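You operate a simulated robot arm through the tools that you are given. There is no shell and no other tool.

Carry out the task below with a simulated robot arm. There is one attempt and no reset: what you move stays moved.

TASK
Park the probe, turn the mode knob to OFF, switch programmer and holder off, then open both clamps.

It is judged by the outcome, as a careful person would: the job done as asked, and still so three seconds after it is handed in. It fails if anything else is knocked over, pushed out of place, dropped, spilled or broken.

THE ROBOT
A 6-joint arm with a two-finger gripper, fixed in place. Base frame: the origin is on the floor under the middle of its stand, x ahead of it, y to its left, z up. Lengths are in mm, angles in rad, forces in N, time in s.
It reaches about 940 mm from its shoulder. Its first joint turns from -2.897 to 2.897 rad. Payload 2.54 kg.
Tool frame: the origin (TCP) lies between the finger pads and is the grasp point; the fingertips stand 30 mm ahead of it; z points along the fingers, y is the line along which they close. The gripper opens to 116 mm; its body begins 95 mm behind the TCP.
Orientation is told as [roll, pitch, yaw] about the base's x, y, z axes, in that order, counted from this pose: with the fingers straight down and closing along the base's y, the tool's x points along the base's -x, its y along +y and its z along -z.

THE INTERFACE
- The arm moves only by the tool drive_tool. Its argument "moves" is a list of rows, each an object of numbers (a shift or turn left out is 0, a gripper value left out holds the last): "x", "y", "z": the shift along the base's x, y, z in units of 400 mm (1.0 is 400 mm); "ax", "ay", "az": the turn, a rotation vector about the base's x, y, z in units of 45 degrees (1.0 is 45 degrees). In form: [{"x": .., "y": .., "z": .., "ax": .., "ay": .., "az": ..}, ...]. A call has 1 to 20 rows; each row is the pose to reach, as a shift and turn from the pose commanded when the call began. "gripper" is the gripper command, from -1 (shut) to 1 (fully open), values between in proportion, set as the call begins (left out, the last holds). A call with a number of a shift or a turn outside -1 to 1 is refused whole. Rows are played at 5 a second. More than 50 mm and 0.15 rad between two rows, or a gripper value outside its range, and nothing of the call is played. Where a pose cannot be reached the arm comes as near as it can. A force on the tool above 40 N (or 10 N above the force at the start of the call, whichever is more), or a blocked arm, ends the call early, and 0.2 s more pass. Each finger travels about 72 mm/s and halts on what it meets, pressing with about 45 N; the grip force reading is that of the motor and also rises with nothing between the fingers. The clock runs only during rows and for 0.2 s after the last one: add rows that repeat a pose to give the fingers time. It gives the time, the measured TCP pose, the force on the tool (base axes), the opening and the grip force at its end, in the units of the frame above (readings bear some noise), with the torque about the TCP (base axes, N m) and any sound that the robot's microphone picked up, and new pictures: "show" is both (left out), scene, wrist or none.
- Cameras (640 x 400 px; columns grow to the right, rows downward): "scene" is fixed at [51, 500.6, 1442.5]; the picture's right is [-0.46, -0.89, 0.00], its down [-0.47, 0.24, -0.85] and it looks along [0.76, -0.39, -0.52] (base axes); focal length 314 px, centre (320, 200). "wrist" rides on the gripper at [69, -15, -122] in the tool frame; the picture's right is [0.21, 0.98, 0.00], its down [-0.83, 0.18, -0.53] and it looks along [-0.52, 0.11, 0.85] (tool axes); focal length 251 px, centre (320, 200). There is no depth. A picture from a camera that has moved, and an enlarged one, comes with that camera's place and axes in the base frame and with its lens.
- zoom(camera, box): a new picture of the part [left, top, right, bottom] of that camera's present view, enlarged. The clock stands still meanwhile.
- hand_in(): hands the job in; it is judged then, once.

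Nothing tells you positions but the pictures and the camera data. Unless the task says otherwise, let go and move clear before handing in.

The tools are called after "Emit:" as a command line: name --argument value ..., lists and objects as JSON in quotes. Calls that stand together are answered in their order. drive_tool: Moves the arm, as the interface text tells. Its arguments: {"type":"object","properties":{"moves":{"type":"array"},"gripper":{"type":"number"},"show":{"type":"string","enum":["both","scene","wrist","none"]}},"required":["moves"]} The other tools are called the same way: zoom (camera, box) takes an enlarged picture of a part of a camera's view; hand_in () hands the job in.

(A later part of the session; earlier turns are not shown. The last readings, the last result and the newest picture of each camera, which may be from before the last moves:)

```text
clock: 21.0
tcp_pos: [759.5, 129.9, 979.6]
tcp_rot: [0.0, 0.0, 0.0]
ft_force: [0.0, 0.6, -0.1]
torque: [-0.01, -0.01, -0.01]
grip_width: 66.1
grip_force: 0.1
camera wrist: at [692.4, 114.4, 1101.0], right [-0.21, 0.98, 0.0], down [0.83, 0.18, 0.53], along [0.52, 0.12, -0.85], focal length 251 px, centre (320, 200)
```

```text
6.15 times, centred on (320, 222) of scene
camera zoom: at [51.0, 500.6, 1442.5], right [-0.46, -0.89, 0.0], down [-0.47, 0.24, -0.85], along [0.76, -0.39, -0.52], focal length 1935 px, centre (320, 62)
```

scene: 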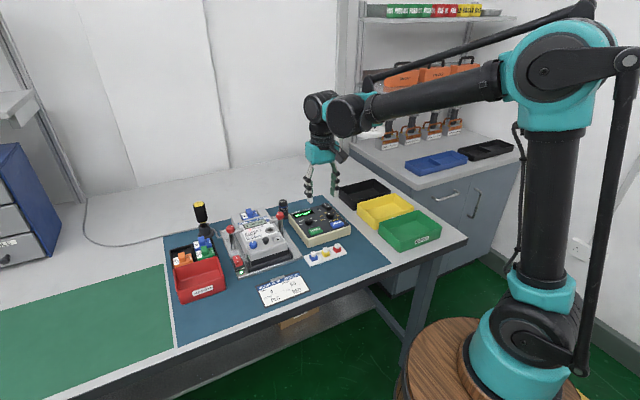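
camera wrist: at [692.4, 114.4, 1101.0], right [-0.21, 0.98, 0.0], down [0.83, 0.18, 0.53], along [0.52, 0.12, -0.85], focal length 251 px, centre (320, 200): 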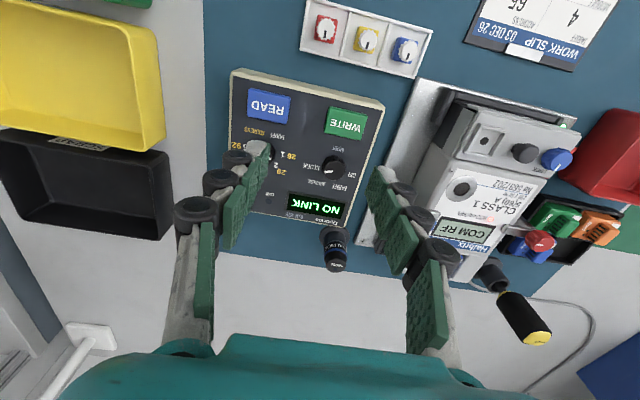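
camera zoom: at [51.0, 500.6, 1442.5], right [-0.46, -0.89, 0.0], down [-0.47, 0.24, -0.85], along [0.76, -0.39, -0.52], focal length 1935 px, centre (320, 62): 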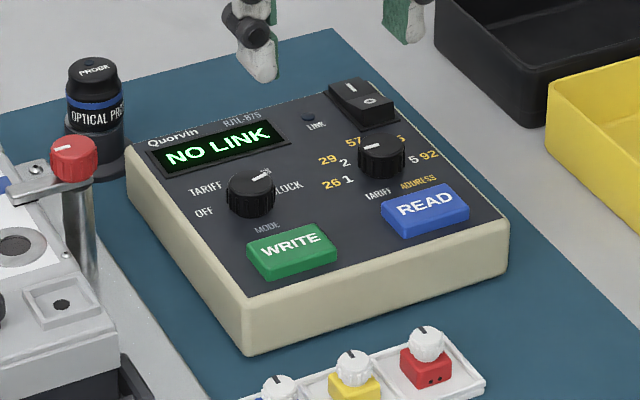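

Emit:
zoom --camera "wrist" --box '[300, 130, 360, 190]'

Emit:
zoom --camera "scene" --box '[295, 205, 335, 235]'

```text
6.67 times, centred on (330, 160) of wrist
camera zoom: at [692.4, 114.4, 1101.0], right [-0.21, 0.98, 0.0], down [0.83, 0.18, 0.53], along [0.52, 0.12, -0.85], focal length 1676 px, centre (253, 467)
```

zoom: 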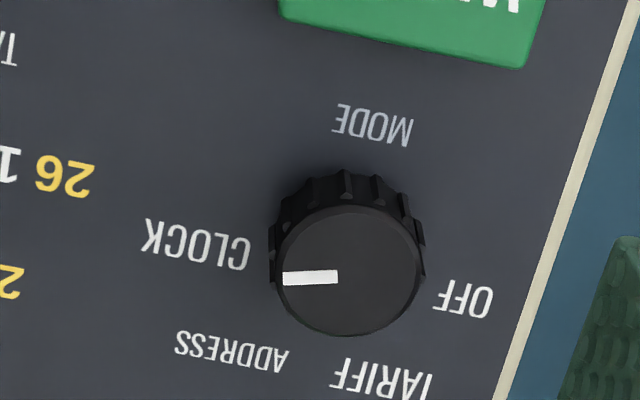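

```text
13.33 times, centred on (315, 220) of scene
camera zoom: at [51.0, 500.6, 1442.5], right [-0.46, -0.89, 0.0], down [-0.47, 0.24, -0.85], along [0.76, -0.39, -0.52], focal length 4193 px, centre (387, -67)
```

zoom: 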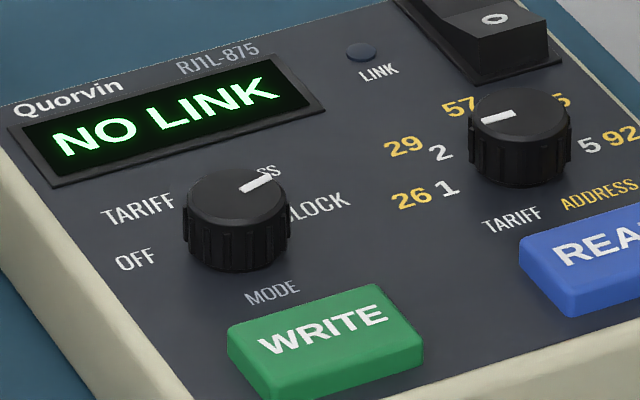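

The mode knob top is centred near (803, 154.5) at z ≈ 855 and the panel is at z ≈ 844. Its pointer is at CLOCK (about -75°) and OFF is at about +75°, so it needs a 150° counter-clockwise turn, which I'll do in two grips. First I'll hover over the knob with the hand pre-rotated -37.5°.

Emit:
drive_tool --moves '[{"x": 0.03, "y": 0.015, "z": -0.02, "az": -0.15}, {"x": 0.06, "y": 0.035, "z": -0.05, "az": -0.3}, {"x": 0.09, "y": 0.05, "z": -0.08, "az": -0.45}, {"x": 0.1075, "y": 0.06125, "z": -0.11, "az": -0.6}, {"x": 0.1075, "y": 0.06125, "z": -0.14, "az": -0.74}, {"x": 0.1075, "y": 0.06125, "z": -0.1625, "az": -0.833}, {"x": 0.1075, "y": 0.06125, "z": -0.1625, "az": -0.833}, {"x": 0.1075, "y": 0.06125, "z": -0.1625, "az": -0.833}]' --gripper -0.14

Emit:
zoom --camera "wrist" --box '[220, 80, 420, 280]'

Emit:
zoom --camera "scene" --box '[280, 180, 350, 240]'

```text
clock: 22.8
tcp_pos: [803.9, 153.5, 914.7]
tcp_rot: [0.001, 0.0, -0.653]
ft_force: [0.2, -0.4, 0.4]
torque: [0.02, 0.02, -0.01]
grip_width: 49.9
grip_force: 0.1
camera wrist: at [740.0, 184.2, 1035.7], right [0.42, 0.91, 0.0], down [0.77, -0.36, 0.53], along [0.48, -0.22, -0.85], focal length 251 px, centre (320, 200)
```

scene: 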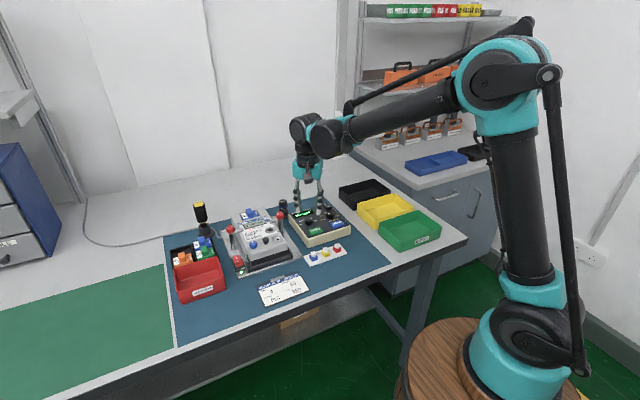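
wrist: 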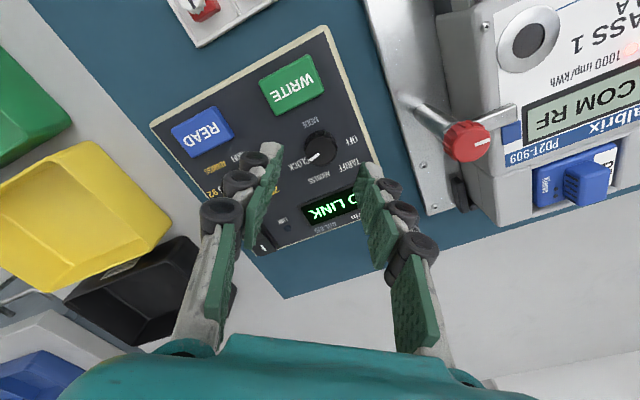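

```text
2.00 times, centred on (320, 180) of wrist
camera zoom: at [740.0, 184.2, 1035.7], right [0.42, 0.91, 0.0], down [0.77, -0.36, 0.53], along [0.48, -0.22, -0.85], focal length 503 px, centre (320, 240)
```

zoom: 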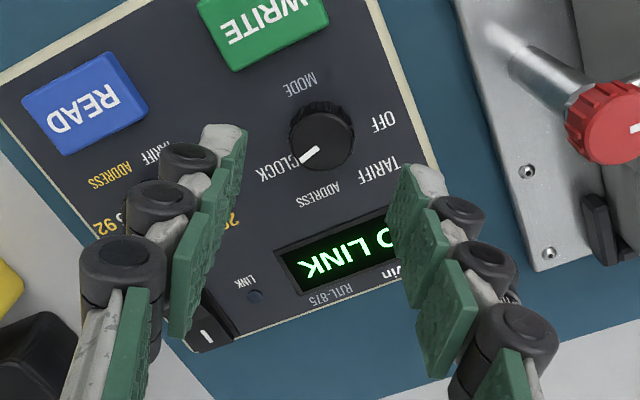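

```text
6.67 times, centred on (315, 210) of scene
camera zoom: at [51.0, 500.6, 1442.5], right [-0.46, -0.89, 0.0], down [-0.47, 0.24, -0.85], along [0.76, -0.39, -0.52], focal length 2097 px, centre (353, 133)
```

zoom: 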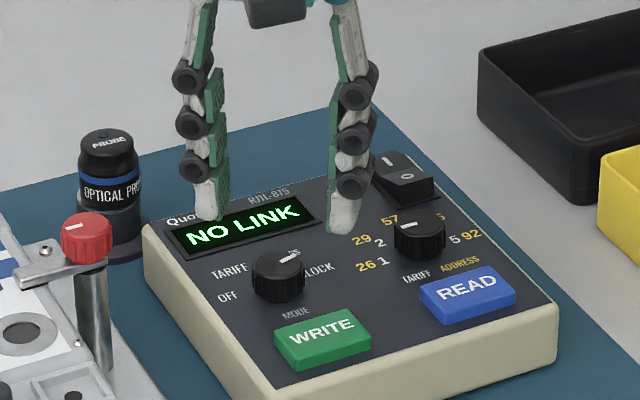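

Emit:
zoom --camera "wrist" --box '[290, 110, 350, 170]'

```text
6.67 times, centred on (320, 140) of wrist
camera zoom: at [740.0, 184.2, 1035.7], right [0.42, 0.91, 0.0], down [0.77, -0.36, 0.53], along [0.48, -0.22, -0.85], focal length 1676 px, centre (320, 600)
```

zoom: 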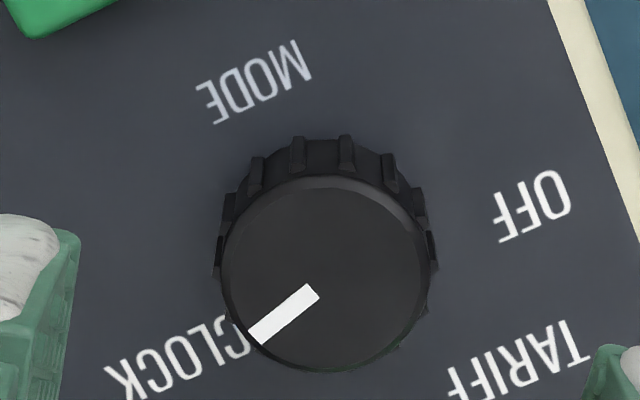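

Alignment is good (the knob is within about 1 mm of the TCP). Descending around the knob so the fingertips stop about 3 mm above the panel.

Emit:
drive_tool --moves '[{"y": 0.0025, "z": -0.03}, {"y": 0.0025, "z": -0.06}, {"y": 0.0025, "z": -0.08}, {"y": 0.0025, "z": -0.095}, {"y": 0.0025, "z": -0.095}]'

Emit:
zoom --camera "wrist" --box '[240, 80, 400, 240]'

Emit:
zoom --camera "scene" --box '[290, 195, 340, 235]'

```text
clock: 24.0
tcp_pos: [804.8, 155.6, 876.6]
tcp_rot: [0.002, 0.0, -0.654]
ft_force: [0.2, 0.3, 1.1]
torque: [-0.01, -0.03, -0.01]
grip_width: 49.8
grip_force: 0.0
camera wrist: at [740.3, 185.3, 998.1], right [0.42, 0.91, 0.0], down [0.77, -0.36, 0.53], along [0.48, -0.22, -0.85], focal length 251 px, centre (320, 200)
```

scene: 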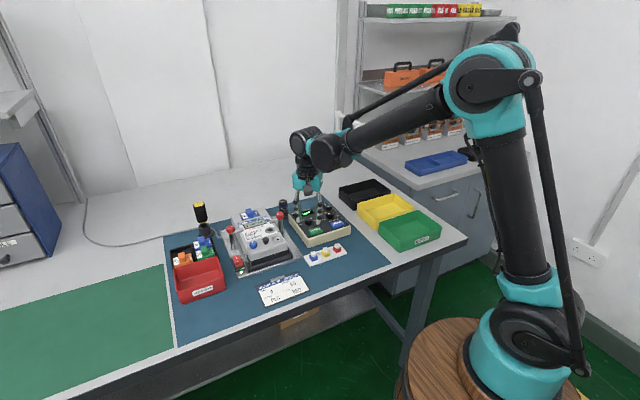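
wrist: 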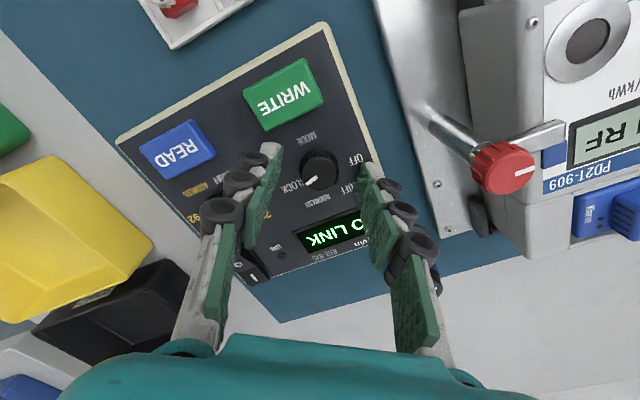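

```text
2.50 times, centred on (320, 160) of wrist
camera zoom: at [740.3, 185.3, 998.1], right [0.42, 0.91, 0.0], down [0.77, -0.36, 0.53], along [0.48, -0.22, -0.85], focal length 629 px, centre (320, 300)
```

zoom: 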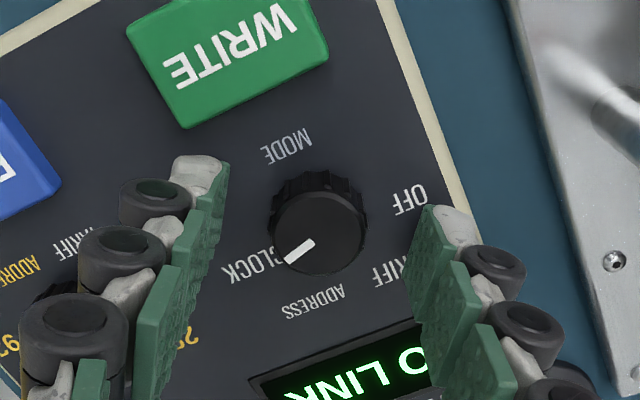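

```text
10.00 times, centred on (315, 215) of scene
camera zoom: at [51.0, 500.6, 1442.5], right [-0.46, -0.89, 0.0], down [-0.47, 0.24, -0.85], along [0.76, -0.39, -0.52], focal length 3145 px, centre (370, 50)
```

zoom: 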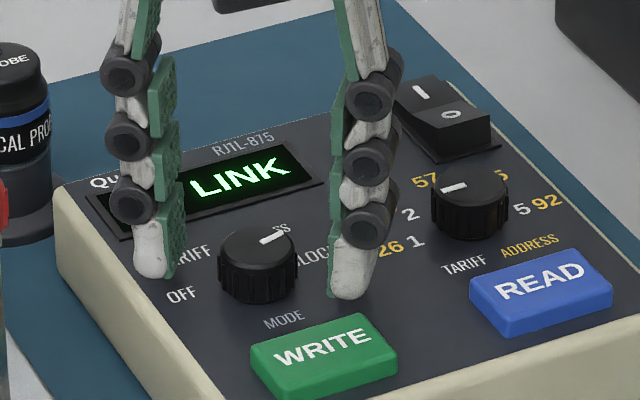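

Knob is centred between the fingers. Closing on it.

Emit:
drive_tool --moves '[{"z": 0}, {"z": 0}, {"z": 0}, {"z": 0}]' --gripper -1 --show "wrist"

Emit:
zoom --camera "wrist" --box '[240, 80, 400, 240]'

```text
clock: 25.0
tcp_pos: [803.4, 154.4, 876.4]
tcp_rot: [0.001, 0.0, -0.655]
ft_force: [-7.5, -6.0, -6.0]
torque: [-0.24, 0.19, 0.04]
grip_width: 22.9
grip_force: 45.5
camera wrist: at [740.2, 185.0, 998.2], right [0.42, 0.91, 0.0], down [0.77, -0.36, 0.53], along [0.48, -0.23, -0.85], focal length 251 px, centre (320, 200)
```

wrist: 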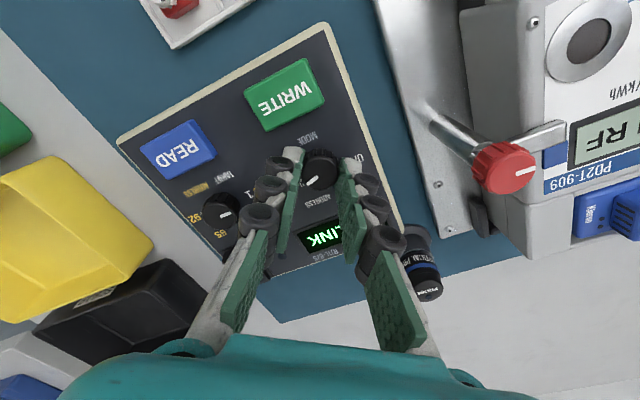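

```text
2.50 times, centred on (320, 160) of wrist
camera zoom: at [740.2, 185.0, 998.2], right [0.42, 0.91, 0.0], down [0.77, -0.36, 0.53], along [0.48, -0.23, -0.85], focal length 629 px, centre (320, 300)
```

zoom: 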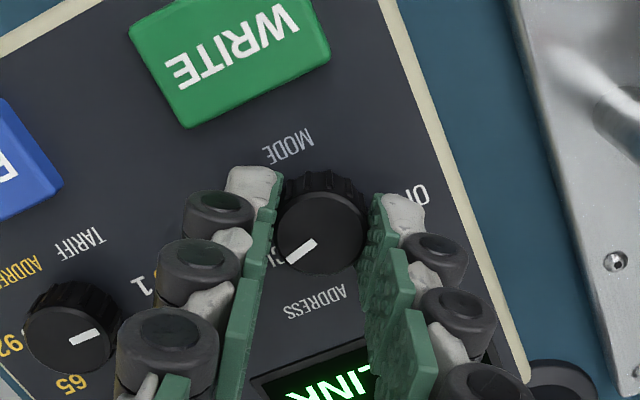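

Gripped (22.9 mm), with a slight sideways load. I'll trim the centring slightly, then turn counter-clockwise.

Emit:
drive_tool --moves '[{"x": -0.0015, "y": -0.0015}, {"x": -0.0015, "y": -0.0015}]' --show "none"

```text
clock: 25.6
tcp_pos: [803.6, 154.1, 876.6]
tcp_rot: [0.004, 0.001, -0.656]
ft_force: [1.7, -0.7, 0.3]
torque: [0.4, 0.52, 0.02]
grip_width: 23.1
grip_force: 45.3
```

Emit:
drive_tool --moves '[{"az": 0.1667}, {"az": 0.3333}, {"az": 0.5}, {"az": 0.6667}, {"az": 0.8333}, {"az": 1.0}, {"az": 1.0}]' --show "wrist"

Emit:
zoom --camera "wrist" --box '[240, 80, 400, 240]'

```text
clock: 27.2
tcp_pos: [803.5, 155.1, 876.3]
tcp_rot: [0.002, 0.0, 0.132]
ft_force: [18.5, 1.9, 17.7]
torque: [0.01, -0.45, 0.01]
grip_width: 23.2
grip_force: 45.5
camera wrist: at [737.7, 130.7, 998.0], right [-0.34, 0.94, 0.0], down [0.79, 0.29, 0.53], along [0.5, 0.18, -0.84], focal length 251 px, centre (320, 200)
```

wrist: 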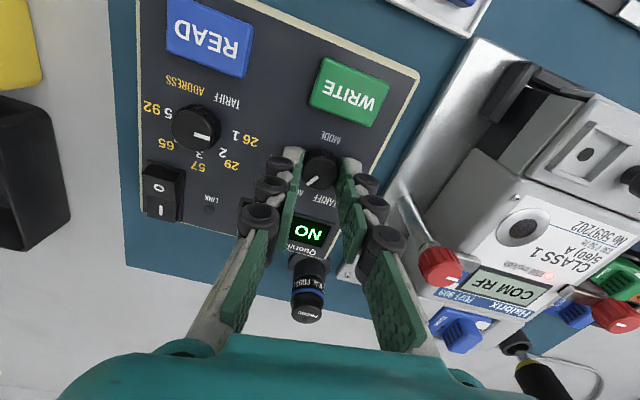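

```text
2.50 times, centred on (320, 160) of wrist
camera zoom: at [737.7, 130.7, 998.0], right [-0.34, 0.94, 0.0], down [0.79, 0.29, 0.53], along [0.5, 0.18, -0.84], focal length 629 px, centre (320, 300)
```

zoom: 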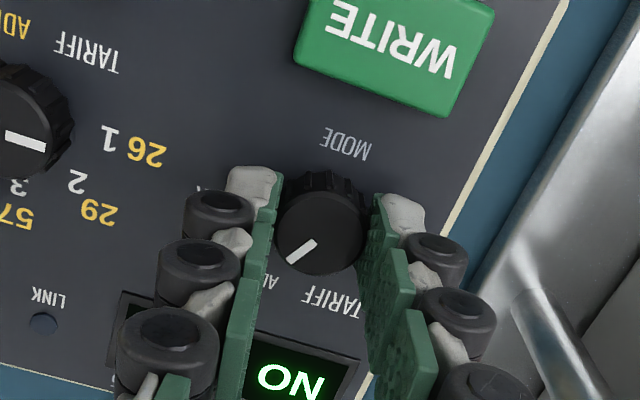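

The knob is turning with the hand (pointer now near ADDRESS). Continuing another 30° with a small relief shift.

Emit:
drive_tool --moves '[{"x": 0.0015, "z": 0.001, "az": 0.1}, {"x": 0.002, "z": 0.0015, "az": 0.2667}, {"x": 0.002, "z": 0.0015, "az": 0.4333}, {"x": 0.002, "z": 0.0015, "az": 0.5667}, {"x": 0.002, "z": 0.0015, "az": 0.6667}, {"x": 0.002, "z": 0.0015, "az": 0.6667}]' --show "wrist"

Emit:
zoom --camera "wrist" --box '[240, 80, 400, 240]'

```text
clock: 28.6
tcp_pos: [803.9, 155.0, 875.6]
tcp_rot: [0.001, 0.004, 0.656]
ft_force: [-1.4, 1.6, -20.5]
torque: [0.27, -0.23, -0.01]
grip_width: 22.8
grip_force: 44.9
camera wrist: at [759.2, 100.9, 998.2], right [-0.77, 0.64, 0.0], down [0.55, 0.65, 0.53], along [0.34, 0.41, -0.85], focal length 251 px, centre (320, 200)
```

wrist: 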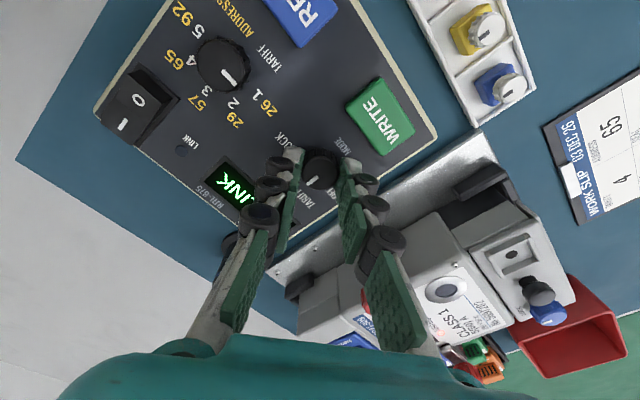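

```text
2.50 times, centred on (320, 160) of wrist
camera zoom: at [759.2, 100.9, 998.2], right [-0.77, 0.64, 0.0], down [0.55, 0.65, 0.53], along [0.34, 0.41, -0.85], focal length 629 px, centre (320, 300)
```

zoom: 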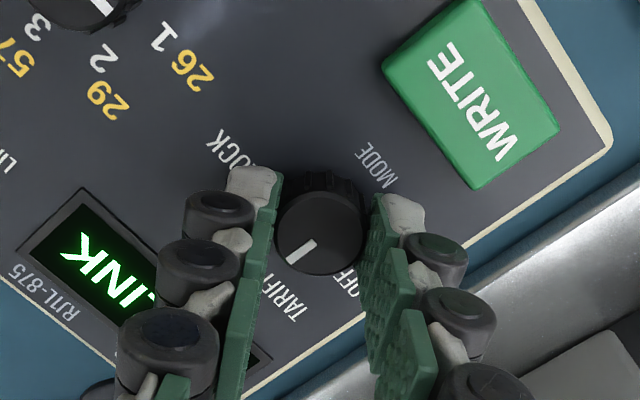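

Now at about the midpoint of the turn. I'll release, lift above the knob and re-orient the hand for the second grip.

Emit:
drive_tool --moves '[{"z": -0.0007}, {"z": -0.0007}, {"z": -0.0007}]' --gripper -0.36 --show "none"

Emit:
drive_tool --moves '[{"z": 0.03}, {"z": 0.07}, {"z": 0.1}, {"z": 0.1}]' --show "none"

Emit:
drive_tool --moves '[{"az": -0.1667}, {"az": -0.3333}, {"az": -0.5}, {"az": -0.6667}, {"az": -0.8333}, {"az": -1.0}]' --show "none"

Emit:
drive_tool --moves '[{"az": -0.1667}, {"az": -0.3333}, {"az": -0.5}, {"az": -0.6667}, {"az": -0.6667}]' --show "both"

Emit:
zoom --camera "wrist" --box '[260, 100, 380, 220]'

Emit:
zoom --camera "scene" --box '[290, 195, 340, 235]'

```text
clock: 29.4
tcp_pos: [804.4, 155.1, 877.3]
tcp_rot: [0.002, -0.001, 0.655]
ft_force: [-0.6, 0.1, 0.7]
torque: [0.01, 0.02, -0.01]
grip_width: 36.9
grip_force: 0.1
```

```text
clock: 30.4
tcp_pos: [804.3, 154.5, 917.5]
tcp_rot: [0.002, 0.0, 0.653]
ft_force: [-0.6, 0.0, 0.6]
torque: [0.0, 0.03, 0.06]
grip_width: 37.3
grip_force: 0.1
```

```text
clock: 31.8
tcp_pos: [804.5, 153.7, 916.9]
tcp_rot: [0.0, -0.001, -0.132]
ft_force: [0.4, 0.0, -1.1]
torque: [0.01, -0.01, 0.0]
grip_width: 37.3
grip_force: 0.0
```

```text
clock: 33.0
tcp_pos: [803.9, 154.9, 917.3]
tcp_rot: [0.002, -0.002, -0.653]
ft_force: [0.4, 0.4, -0.4]
torque: [-0.02, 0.02, 0.0]
grip_width: 37.0
grip_force: 0.0
camera wrist: at [740.5, 184.8, 1038.3], right [0.42, 0.91, 0.0], down [0.77, -0.36, 0.53], along [0.48, -0.23, -0.85], focal length 251 px, centre (320, 200)
```

scene: 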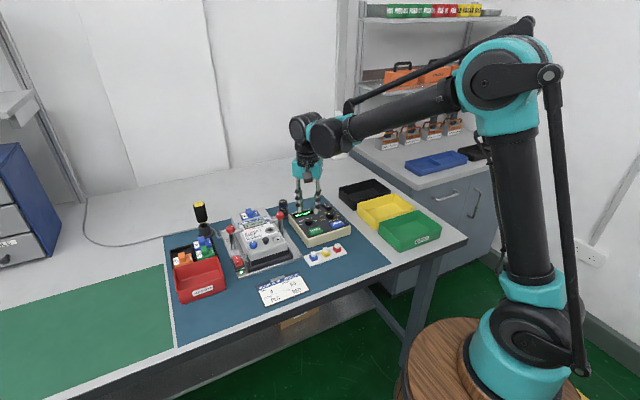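
wrist: 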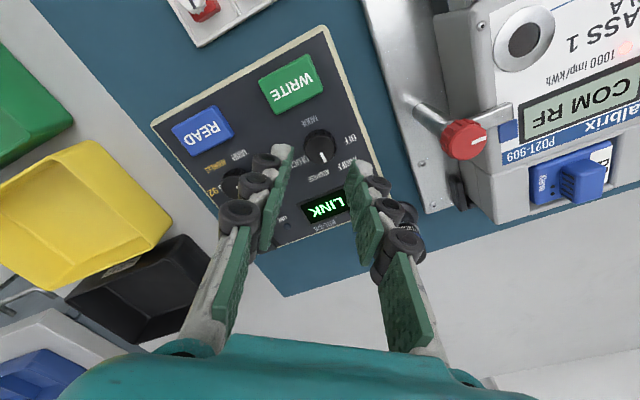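

```text
3.33 times, centred on (320, 160) of wrist
camera zoom: at [740.5, 184.8, 1038.3], right [0.42, 0.91, 0.0], down [0.77, -0.36, 0.53], along [0.48, -0.23, -0.85], focal length 838 px, centre (320, 333)
```

zoom: 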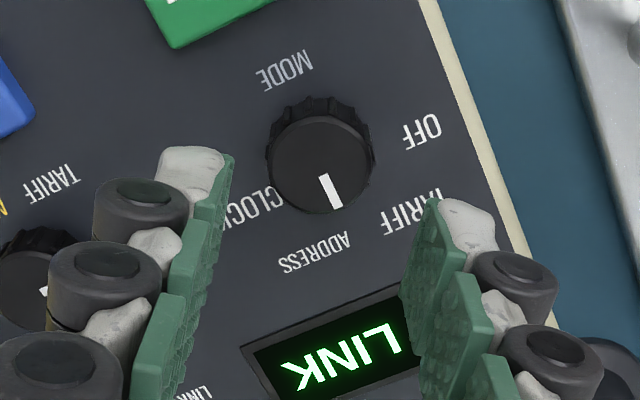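

```text
10.00 times, centred on (315, 215) of scene
camera zoom: at [51.0, 500.6, 1442.5], right [-0.46, -0.89, 0.0], down [-0.47, 0.24, -0.85], along [0.76, -0.39, -0.52], focal length 3145 px, centre (370, 50)
```

zoom: 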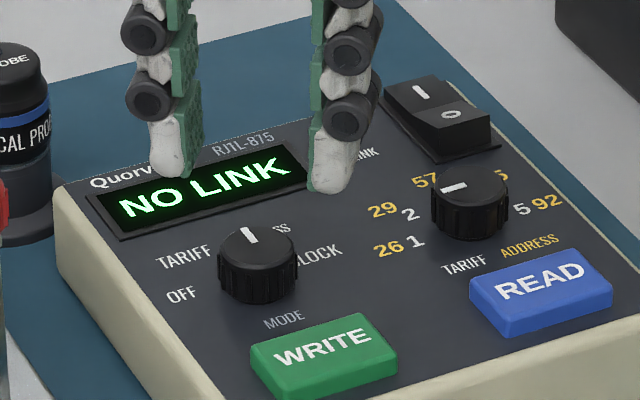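

The pointer is now about 0° (midway), as expected. Regripping for the remaining 75°.

Emit:
drive_tool --moves '[{"z": -0.03}, {"z": -0.06}, {"z": -0.085}, {"z": -0.1}, {"z": -0.1}]' --show "none"

Emit:
drive_tool --moves '[{"x": -0.0005}, {"x": -0.0005}, {"x": -0.0005}, {"x": -0.0005}]' --gripper -1 --show "wrist"

```text
clock: 34.2
tcp_pos: [804.8, 154.9, 875.5]
tcp_rot: [0.002, 0.001, -0.655]
ft_force: [-0.5, -0.4, -0.5]
torque: [0.01, 0.0, -0.01]
grip_width: 37.0
grip_force: 0.1
```

```text
clock: 35.2
tcp_pos: [804.5, 155.3, 876.1]
tcp_rot: [0.002, 0.002, -0.655]
ft_force: [0.4, -2.2, -2.9]
torque: [-0.09, -0.08, 0.0]
grip_width: 22.5
grip_force: 45.1
camera wrist: at [740.3, 184.7, 998.3], right [0.42, 0.91, 0.0], down [0.77, -0.36, 0.53], along [0.48, -0.22, -0.85], focal length 251 px, centre (320, 200)
```

wrist: 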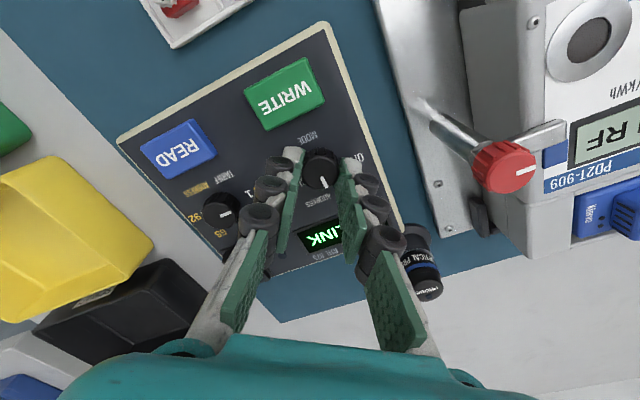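

Well centred this time. Turning 45° now, then I'll check before the last 30°.

Emit:
drive_tool --moves '[{"az": 0.1667}, {"az": 0.3333}, {"az": 0.5}, {"az": 0.6667}, {"az": 0.8333}, {"az": 1.0}, {"az": 1.0}]' --show "none"

```text
clock: 36.8
tcp_pos: [803.9, 155.3, 876.7]
tcp_rot: [0.002, -0.001, 0.131]
ft_force: [7.1, 3.7, 7.2]
torque: [0.13, -0.29, 0.03]
grip_width: 22.9
grip_force: 44.6
```

Emit:
drive_tool --moves '[{"x": 0.0005, "az": 0.1667}, {"x": 0.0005, "az": 0.3333}, {"x": 0.0005, "az": 0.5}, {"x": 0.0005, "az": 0.6}, {"x": 0.0005, "az": 0.6667}, {"x": 0.0005, "az": 0.6667}]' --show "wrist"

Emit:
zoom --camera "wrist" --box '[260, 100, 380, 220]'

Emit:
zoom --camera "scene" --box '[290, 195, 340, 235]'

```text
clock: 38.2
tcp_pos: [804.7, 154.8, 876.0]
tcp_rot: [0.0, -0.001, 0.656]
ft_force: [6.4, 6.5, 8.8]
torque: [0.36, -0.39, -0.02]
grip_width: 23.2
grip_force: 45.0
camera wrist: at [759.2, 101.1, 998.3], right [-0.77, 0.64, 0.0], down [0.54, 0.65, 0.53], along [0.34, 0.41, -0.85], focal length 251 px, centre (320, 200)
```

wrist: 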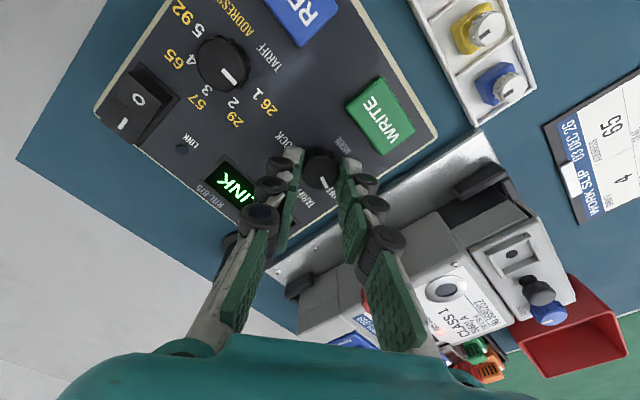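

```text
3.33 times, centred on (320, 160) of wrist
camera zoom: at [759.2, 101.1, 998.3], right [-0.77, 0.64, 0.0], down [0.54, 0.65, 0.53], along [0.34, 0.41, -0.85], focal length 838 px, centre (320, 333)
```

zoom: 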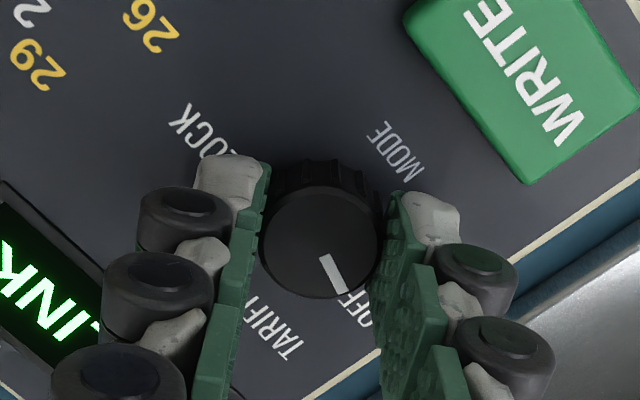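

```text
10.00 times, centred on (315, 215) of scene
camera zoom: at [51.0, 500.6, 1442.5], right [-0.46, -0.89, 0.0], down [-0.47, 0.24, -0.85], along [0.76, -0.39, -0.52], focal length 3145 px, centre (370, 50)
```

zoom: 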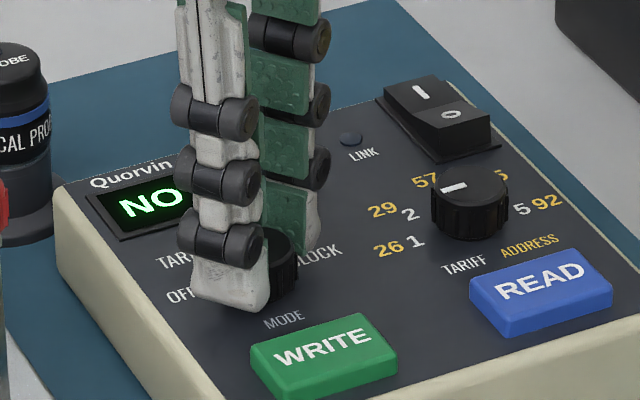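

The pointer now appears aimed at OFF. Releasing and lifting to verify.

Emit:
drive_tool --moves '[{"z": 0}, {"z": 0}, {"z": 0}]' --gripper -0.36 --show "none"

Emit:
drive_tool --moves '[{"z": 0.03}, {"z": 0.08}, {"z": 0.14}, {"z": 0.2}, {"z": 0.2}]' --show "none"

Emit:
drive_tool --moves '[{"az": -0.1667}, {"az": -0.3333}, {"az": -0.5}, {"az": -0.6667}, {"az": -0.8333}, {"az": -0.8333}, {"az": -0.8333}]' --show "both"

Emit:
zoom --camera "wrist" --box '[260, 100, 380, 220]'

Emit:
zoom --camera "scene" --box '[290, 195, 340, 235]'

```text
clock: 39.0
tcp_pos: [804.4, 155.2, 876.4]
tcp_rot: [0.003, 0.001, 0.655]
ft_force: [-0.3, 0.3, 0.7]
torque: [-0.01, 0.02, 0.0]
grip_width: 37.2
grip_force: 0.0
```

```text
clock: 40.2
tcp_pos: [806.3, 155.0, 957.3]
tcp_rot: [0.001, 0.001, 0.653]
ft_force: [0.6, -0.6, -0.3]
torque: [-0.03, 0.01, 0.0]
grip_width: 37.1
grip_force: 0.1
```

```text
clock: 41.8
tcp_pos: [803.6, 155.7, 956.8]
tcp_rot: [0.001, -0.001, 0.002]
ft_force: [0.0, -0.2, -0.7]
torque: [0.01, 0.01, 0.01]
grip_width: 37.4
grip_force: 0.1
camera wrist: at [735.5, 139.6, 1078.3], right [-0.21, 0.98, 0.0], down [0.83, 0.18, 0.53], along [0.52, 0.12, -0.85], focal length 251 px, centre (320, 200)
```

scene: 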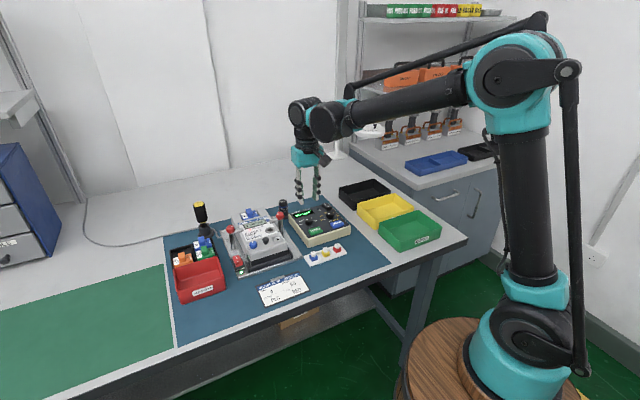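
wrist: 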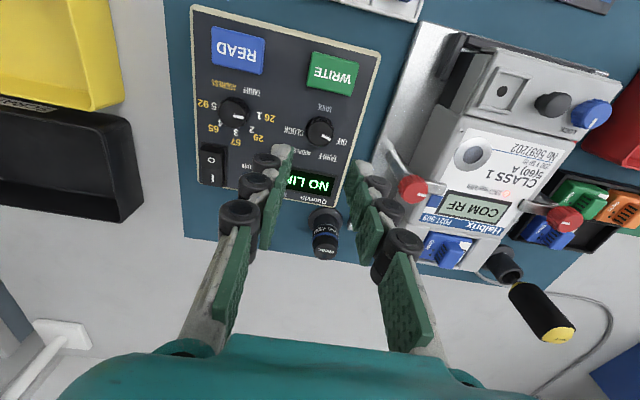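

```text
3.33 times, centred on (320, 160) of wrist
camera zoom: at [735.5, 139.6, 1078.3], right [-0.21, 0.98, 0.0], down [0.83, 0.18, 0.53], along [0.52, 0.12, -0.85], focal length 838 px, centre (320, 333)
```

zoom: 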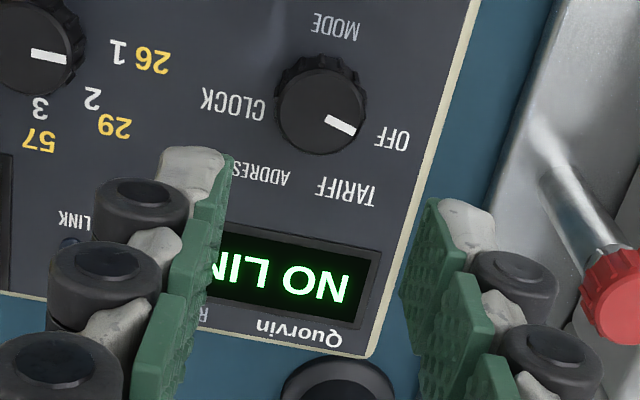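

```text
10.00 times, centred on (315, 215) of scene
camera zoom: at [51.0, 500.6, 1442.5], right [-0.46, -0.89, 0.0], down [-0.47, 0.24, -0.85], along [0.76, -0.39, -0.52], focal length 3145 px, centre (370, 50)
```

zoom: 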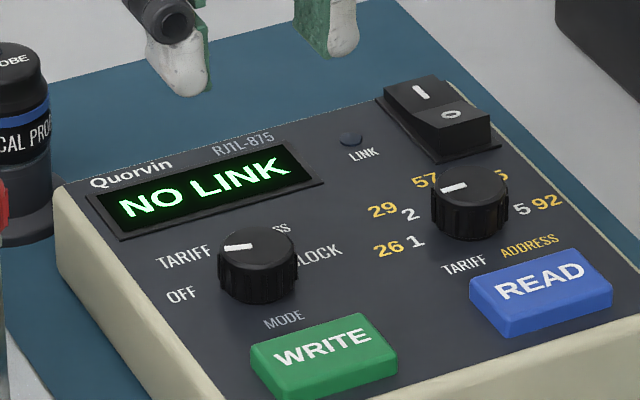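

The pointer measures about 74–76°, aligned with OFF. Next is the programmer's power rocker (O half nearer the robot), so I'll zoom in to locate it.

Emit:
zoom --camera "wrist" --box '[180, 120, 260, 200]'

Emit:
zoom --camera "scene" --box '[320, 195, 350, 220]'

Emit:
zoom --camera "scene" --box '[220, 245, 260, 280]'

```text
5.00 times, centred on (220, 160) of wrist
camera zoom: at [735.5, 139.6, 1078.3], right [-0.21, 0.98, 0.0], down [0.83, 0.18, 0.53], along [0.52, 0.12, -0.85], focal length 1257 px, centre (820, 400)
```

zoom: 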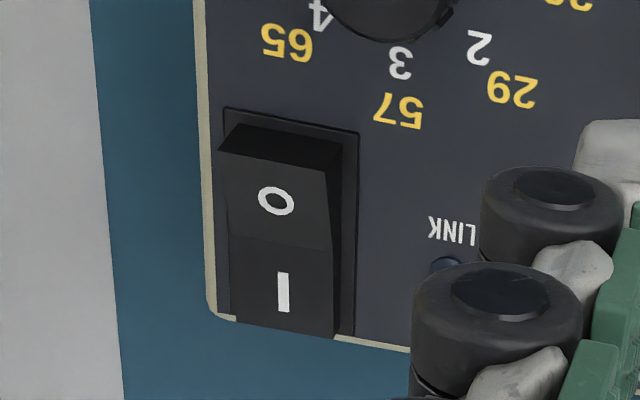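

```text
16.00 times, centred on (335, 208) of scene
camera zoom: at [51.0, 500.6, 1442.5], right [-0.46, -0.89, 0.0], down [-0.47, 0.24, -0.85], along [0.76, -0.39, -0.52], focal length 5032 px, centre (80, 80)
```

zoom: 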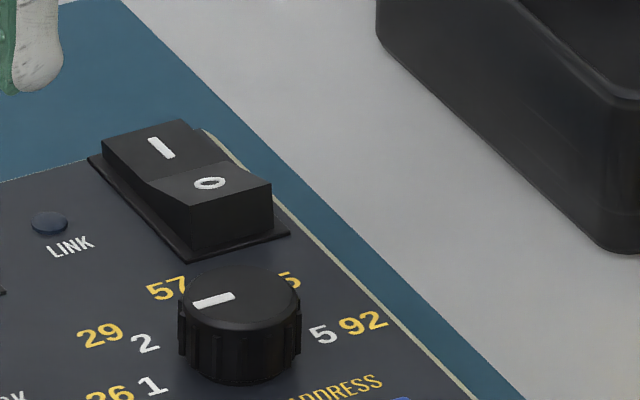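

```text
11.43 times, centred on (240, 262) of scene
camera zoom: at [51.0, 500.6, 1442.5], right [-0.46, -0.89, 0.0], down [-0.47, 0.24, -0.85], along [0.76, -0.39, -0.52], focal length 3594 px, centre (1234, -514)
```

zoom: 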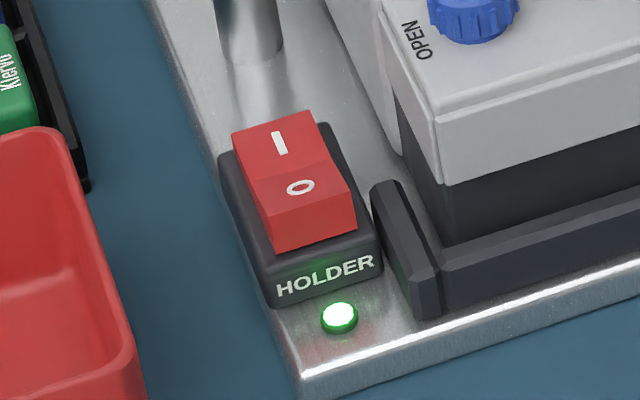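

The O half (raised) is near (850, 58, 855), with the hinge around x ≈ 862. I'll close the fingers and hover over the O half.

Emit:
drive_tool --moves '[{"x": 0.04, "y": -0.08, "z": 0}, {"x": 0.08, "y": -0.16, "z": 0}, {"x": 0.1108, "y": -0.2415, "z": 0}, {"x": 0.1108, "y": -0.2415, "z": -0.07}, {"x": 0.1108, "y": -0.2415, "z": -0.125}, {"x": 0.1108, "y": -0.2415, "z": -0.125}]' --gripper -1

Emit:
zoom --camera "wrist" --box '[240, 80, 400, 240]'

Emit:
zoom --camera "scene" --box '[310, 180, 360, 225]'

```text
clock: 43.2
tcp_pos: [848.2, 58.6, 905.9]
tcp_rot: [0.003, -0.001, 0.001]
ft_force: [0.0, -0.4, 0.4]
torque: [0.02, -0.02, 0.01]
grip_width: 0.0
grip_force: 28.4
camera wrist: at [780.0, 43.2, 1028.1], right [-0.22, 0.98, 0.0], down [0.83, 0.18, 0.53], along [0.52, 0.12, -0.85], focal length 251 px, centre (320, 200)
```

scene: 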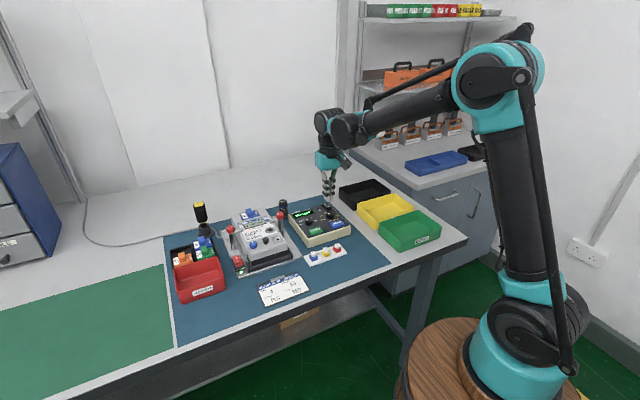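
wrist: 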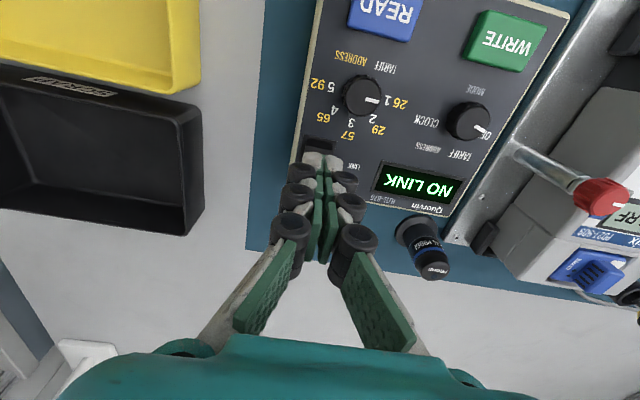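

```text
2.50 times, centred on (320, 160) of wrist
camera zoom: at [780.0, 43.2, 1028.1], right [-0.22, 0.98, 0.0], down [0.83, 0.18, 0.53], along [0.52, 0.12, -0.85], focal length 629 px, centre (320, 300)
```

zoom: 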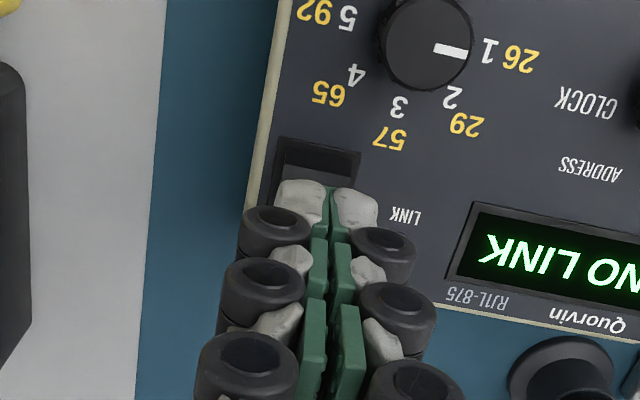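

```text
8.89 times, centred on (335, 202) of scene
camera zoom: at [51.0, 500.6, 1442.5], right [-0.46, -0.89, 0.0], down [-0.47, 0.24, -0.85], along [0.76, -0.39, -0.52], focal length 2796 px, centre (187, 178)
```

zoom: 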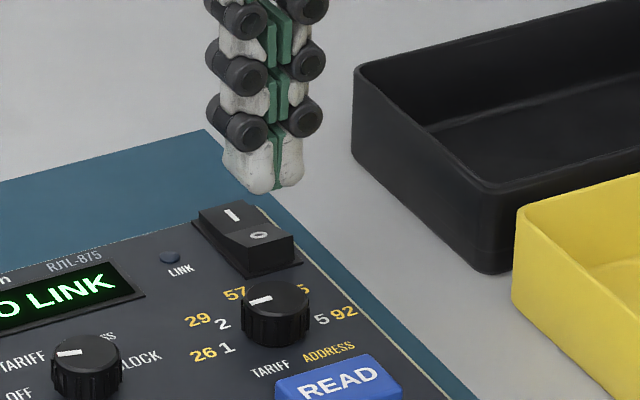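

Emit:
zoom --camera "wrist" --box '[290, 110, 350, 170]'

```text
6.67 times, centred on (320, 140) of wrist
camera zoom: at [780.0, 43.2, 1028.1], right [-0.22, 0.98, 0.0], down [0.83, 0.18, 0.53], along [0.52, 0.12, -0.85], focal length 1676 px, centre (320, 600)
```

zoom: 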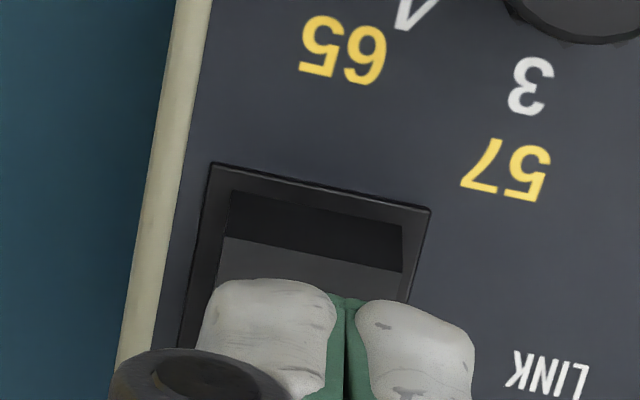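

The rocker's raised front edge is at (842, 56.5, ~857). I'll shift slightly and press down in small steps, watching force and sound.

Emit:
drive_tool --moves '[{"x": -0.00625, "y": -0.004, "z": -0.02}, {"x": -0.00625, "y": -0.004, "z": -0.04}, {"x": -0.00625, "y": -0.004, "z": -0.0475}, {"x": -0.00625, "y": -0.004, "z": -0.0475}]' --show "none"

Emit:
drive_tool --moves '[{"z": -0.0025}, {"z": -0.005}, {"z": -0.0075}, {"z": -0.0075}]' --show "wrist"

Emit:
zoom --camera "scene" --box '[310, 180, 360, 225]'

```text
clock: 44.2
tcp_pos: [845.5, 57.1, 887.5]
tcp_rot: [0.002, 0.0, 0.0]
ft_force: [-0.6, -0.4, -0.4]
torque: [-0.01, 0.01, -0.01]
grip_width: 0.1
grip_force: 29.1
```

```text
clock: 45.2
tcp_pos: [846.1, 56.4, 884.8]
tcp_rot: [0.001, 0.001, -0.002]
ft_force: [0.1, 0.1, -0.2]
torque: [0.02, 0.01, -0.01]
grip_width: 0.0
grip_force: 28.3
camera wrist: at [777.4, 41.3, 1006.4], right [-0.22, 0.98, 0.0], down [0.83, 0.18, 0.53], along [0.52, 0.12, -0.85], focal length 251 px, centre (320, 200)
```

wrist: 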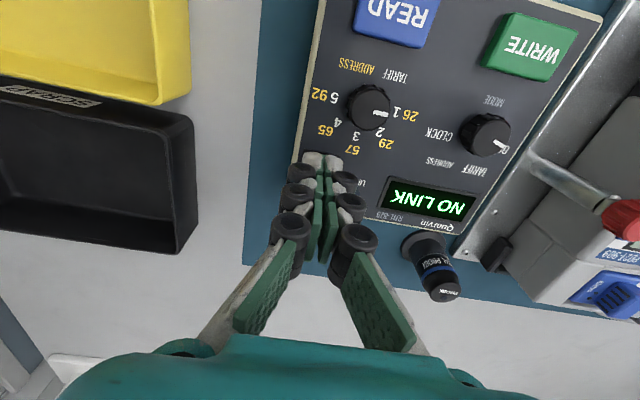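

```text
8.89 times, centred on (335, 202) of scene
camera zoom: at [51.0, 500.6, 1442.5], right [-0.46, -0.89, 0.0], down [-0.47, 0.24, -0.85], along [0.76, -0.39, -0.52], focal length 2796 px, centre (187, 178)
```

zoom: 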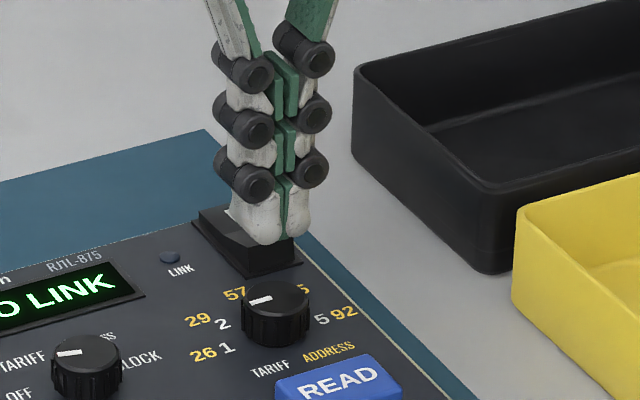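

Emit:
drive_tool --moves '[{"z": -0.0025}, {"z": -0.005}, {"z": -0.0075}, {"z": -0.0075}]' --show "none"

Emit:
zoom --camera "scene" --box '[290, 180, 360, 235]'

```text
clock: 46.2
tcp_pos: [846.9, 57.2, 881.3]
tcp_rot: [0.001, 0.0, 0.0]
ft_force: [-0.1, 1.2, 0.3]
torque: [-0.02, 0.03, -0.01]
grip_width: 0.0
grip_force: 28.1
```

```text
7.27 times, centred on (325, 208) of scene
camera zoom: at [51.0, 500.6, 1442.5], right [-0.46, -0.89, 0.0], down [-0.47, 0.24, -0.85], along [0.76, -0.39, -0.52], focal length 2287 px, centre (284, 146)
```

zoom: 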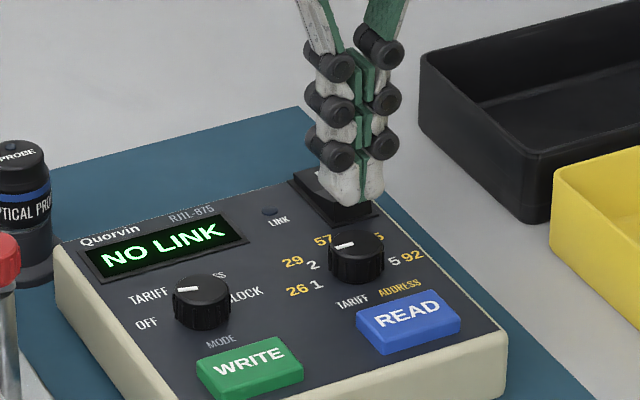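

Emit:
drive_tool --moves '[{"z": -0.0025}, {"z": -0.005}, {"z": -0.005}]' --show "none"

Emit:
zoom --camera "scene" --box '[290, 180, 360, 235]'

```text
clock: 47.0
tcp_pos: [846.2, 56.9, 878.6]
tcp_rot: [0.001, -0.001, 0.0]
ft_force: [0.1, 0.0, -0.4]
torque: [-0.01, -0.01, 0.0]
grip_width: 0.0
grip_force: 28.6
```

```text
7.27 times, centred on (325, 208) of scene
camera zoom: at [51.0, 500.6, 1442.5], right [-0.46, -0.89, 0.0], down [-0.47, 0.24, -0.85], along [0.76, -0.39, -0.52], focal length 2287 px, centre (284, 146)
```

zoom: 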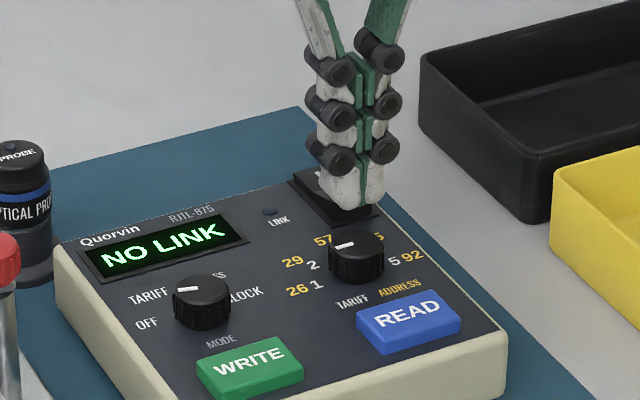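

Emit:
zoom --camera "scene" --box '[320, 190, 350, 215]'

Emit:
zoom --camera "wrist" --box '[280, 100, 380, 200]'

```text
16.00 times, centred on (335, 202) of scene
camera zoom: at [51.0, 500.6, 1442.5], right [-0.46, -0.89, 0.0], down [-0.47, 0.24, -0.85], along [0.76, -0.39, -0.52], focal length 5032 px, centre (80, 160)
```

zoom: 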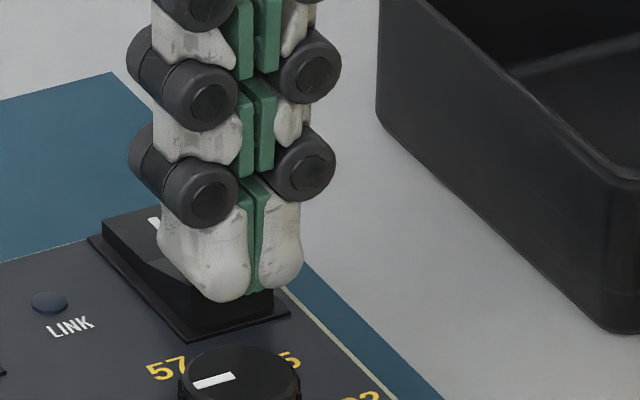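

```text
4.00 times, centred on (330, 150) of wrist
camera zoom: at [777.1, 41.4, 1001.1], right [-0.22, 0.98, 0.0], down [0.83, 0.18, 0.53], along [0.52, 0.12, -0.85], focal length 1006 px, centre (280, 400)
```

zoom: 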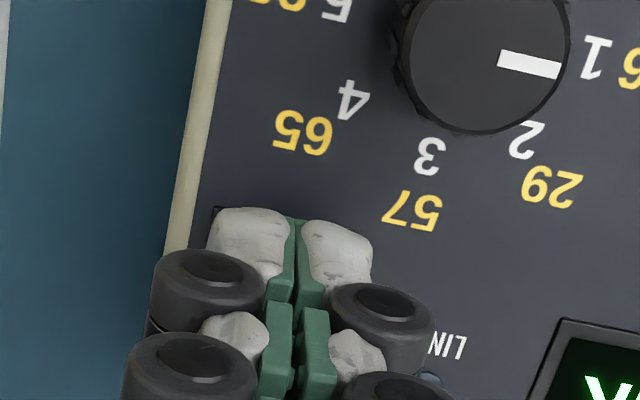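

The rocker's front seems partly depressed but the display is still on. I'll press a bit further in half-millimetre steps.

Emit:
drive_tool --moves '[{"z": -0.00125}, {"z": -0.0025}, {"z": -0.00375}, {"z": -0.00375}]' --show "none"

Emit:
zoom --camera "scene" --box '[290, 180, 360, 235]'

```text
clock: 48.0
tcp_pos: [846.3, 55.9, 877.2]
tcp_rot: [0.002, 0.001, 0.001]
ft_force: [-1.3, -0.4, 2.2]
torque: [0.0, 0.03, 0.0]
grip_width: 5.8
grip_force: 28.8
```

```text
7.27 times, centred on (325, 208) of scene
camera zoom: at [51.0, 500.6, 1442.5], right [-0.46, -0.89, 0.0], down [-0.47, 0.24, -0.85], along [0.76, -0.39, -0.52], focal length 2287 px, centre (284, 146)
```

zoom: 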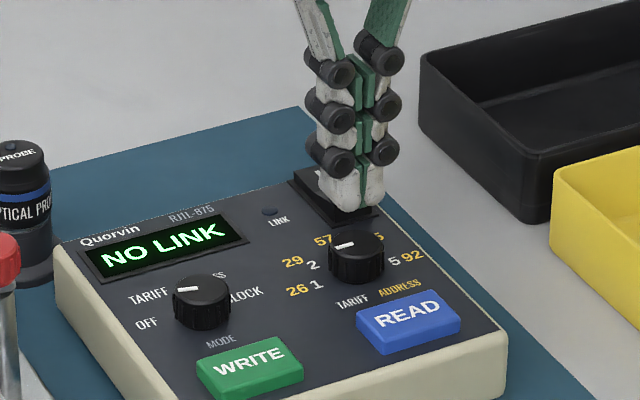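

Emit:
zoom --camera "scene" --box '[320, 190, 350, 215]'

Emit:
zoom --camera "wrist" --box '[280, 100, 380, 200]'

```text
16.00 times, centred on (335, 202) of scene
camera zoom: at [51.0, 500.6, 1442.5], right [-0.46, -0.89, 0.0], down [-0.47, 0.24, -0.85], along [0.76, -0.39, -0.52], focal length 5032 px, centre (80, 160)
```

zoom: 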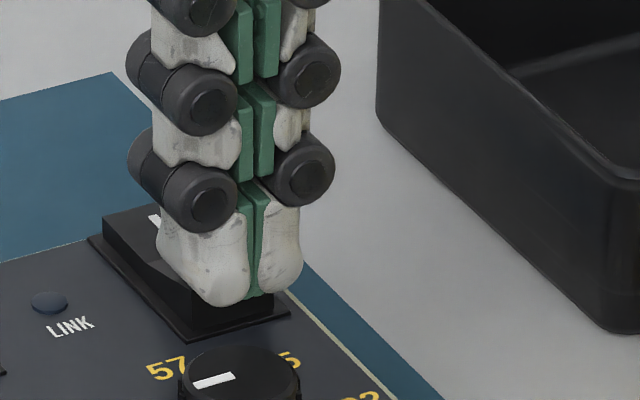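

```text
4.00 times, centred on (330, 150) of wrist
camera zoom: at [777.3, 41.4, 999.9], right [-0.22, 0.98, 0.0], down [0.83, 0.18, 0.53], along [0.52, 0.12, -0.85], focal length 1006 px, centre (280, 400)
```

zoom: 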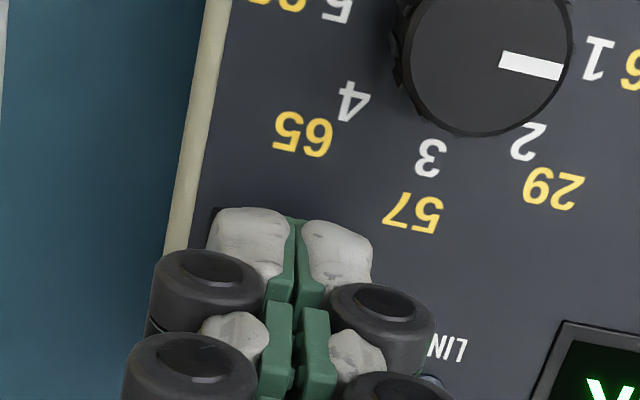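

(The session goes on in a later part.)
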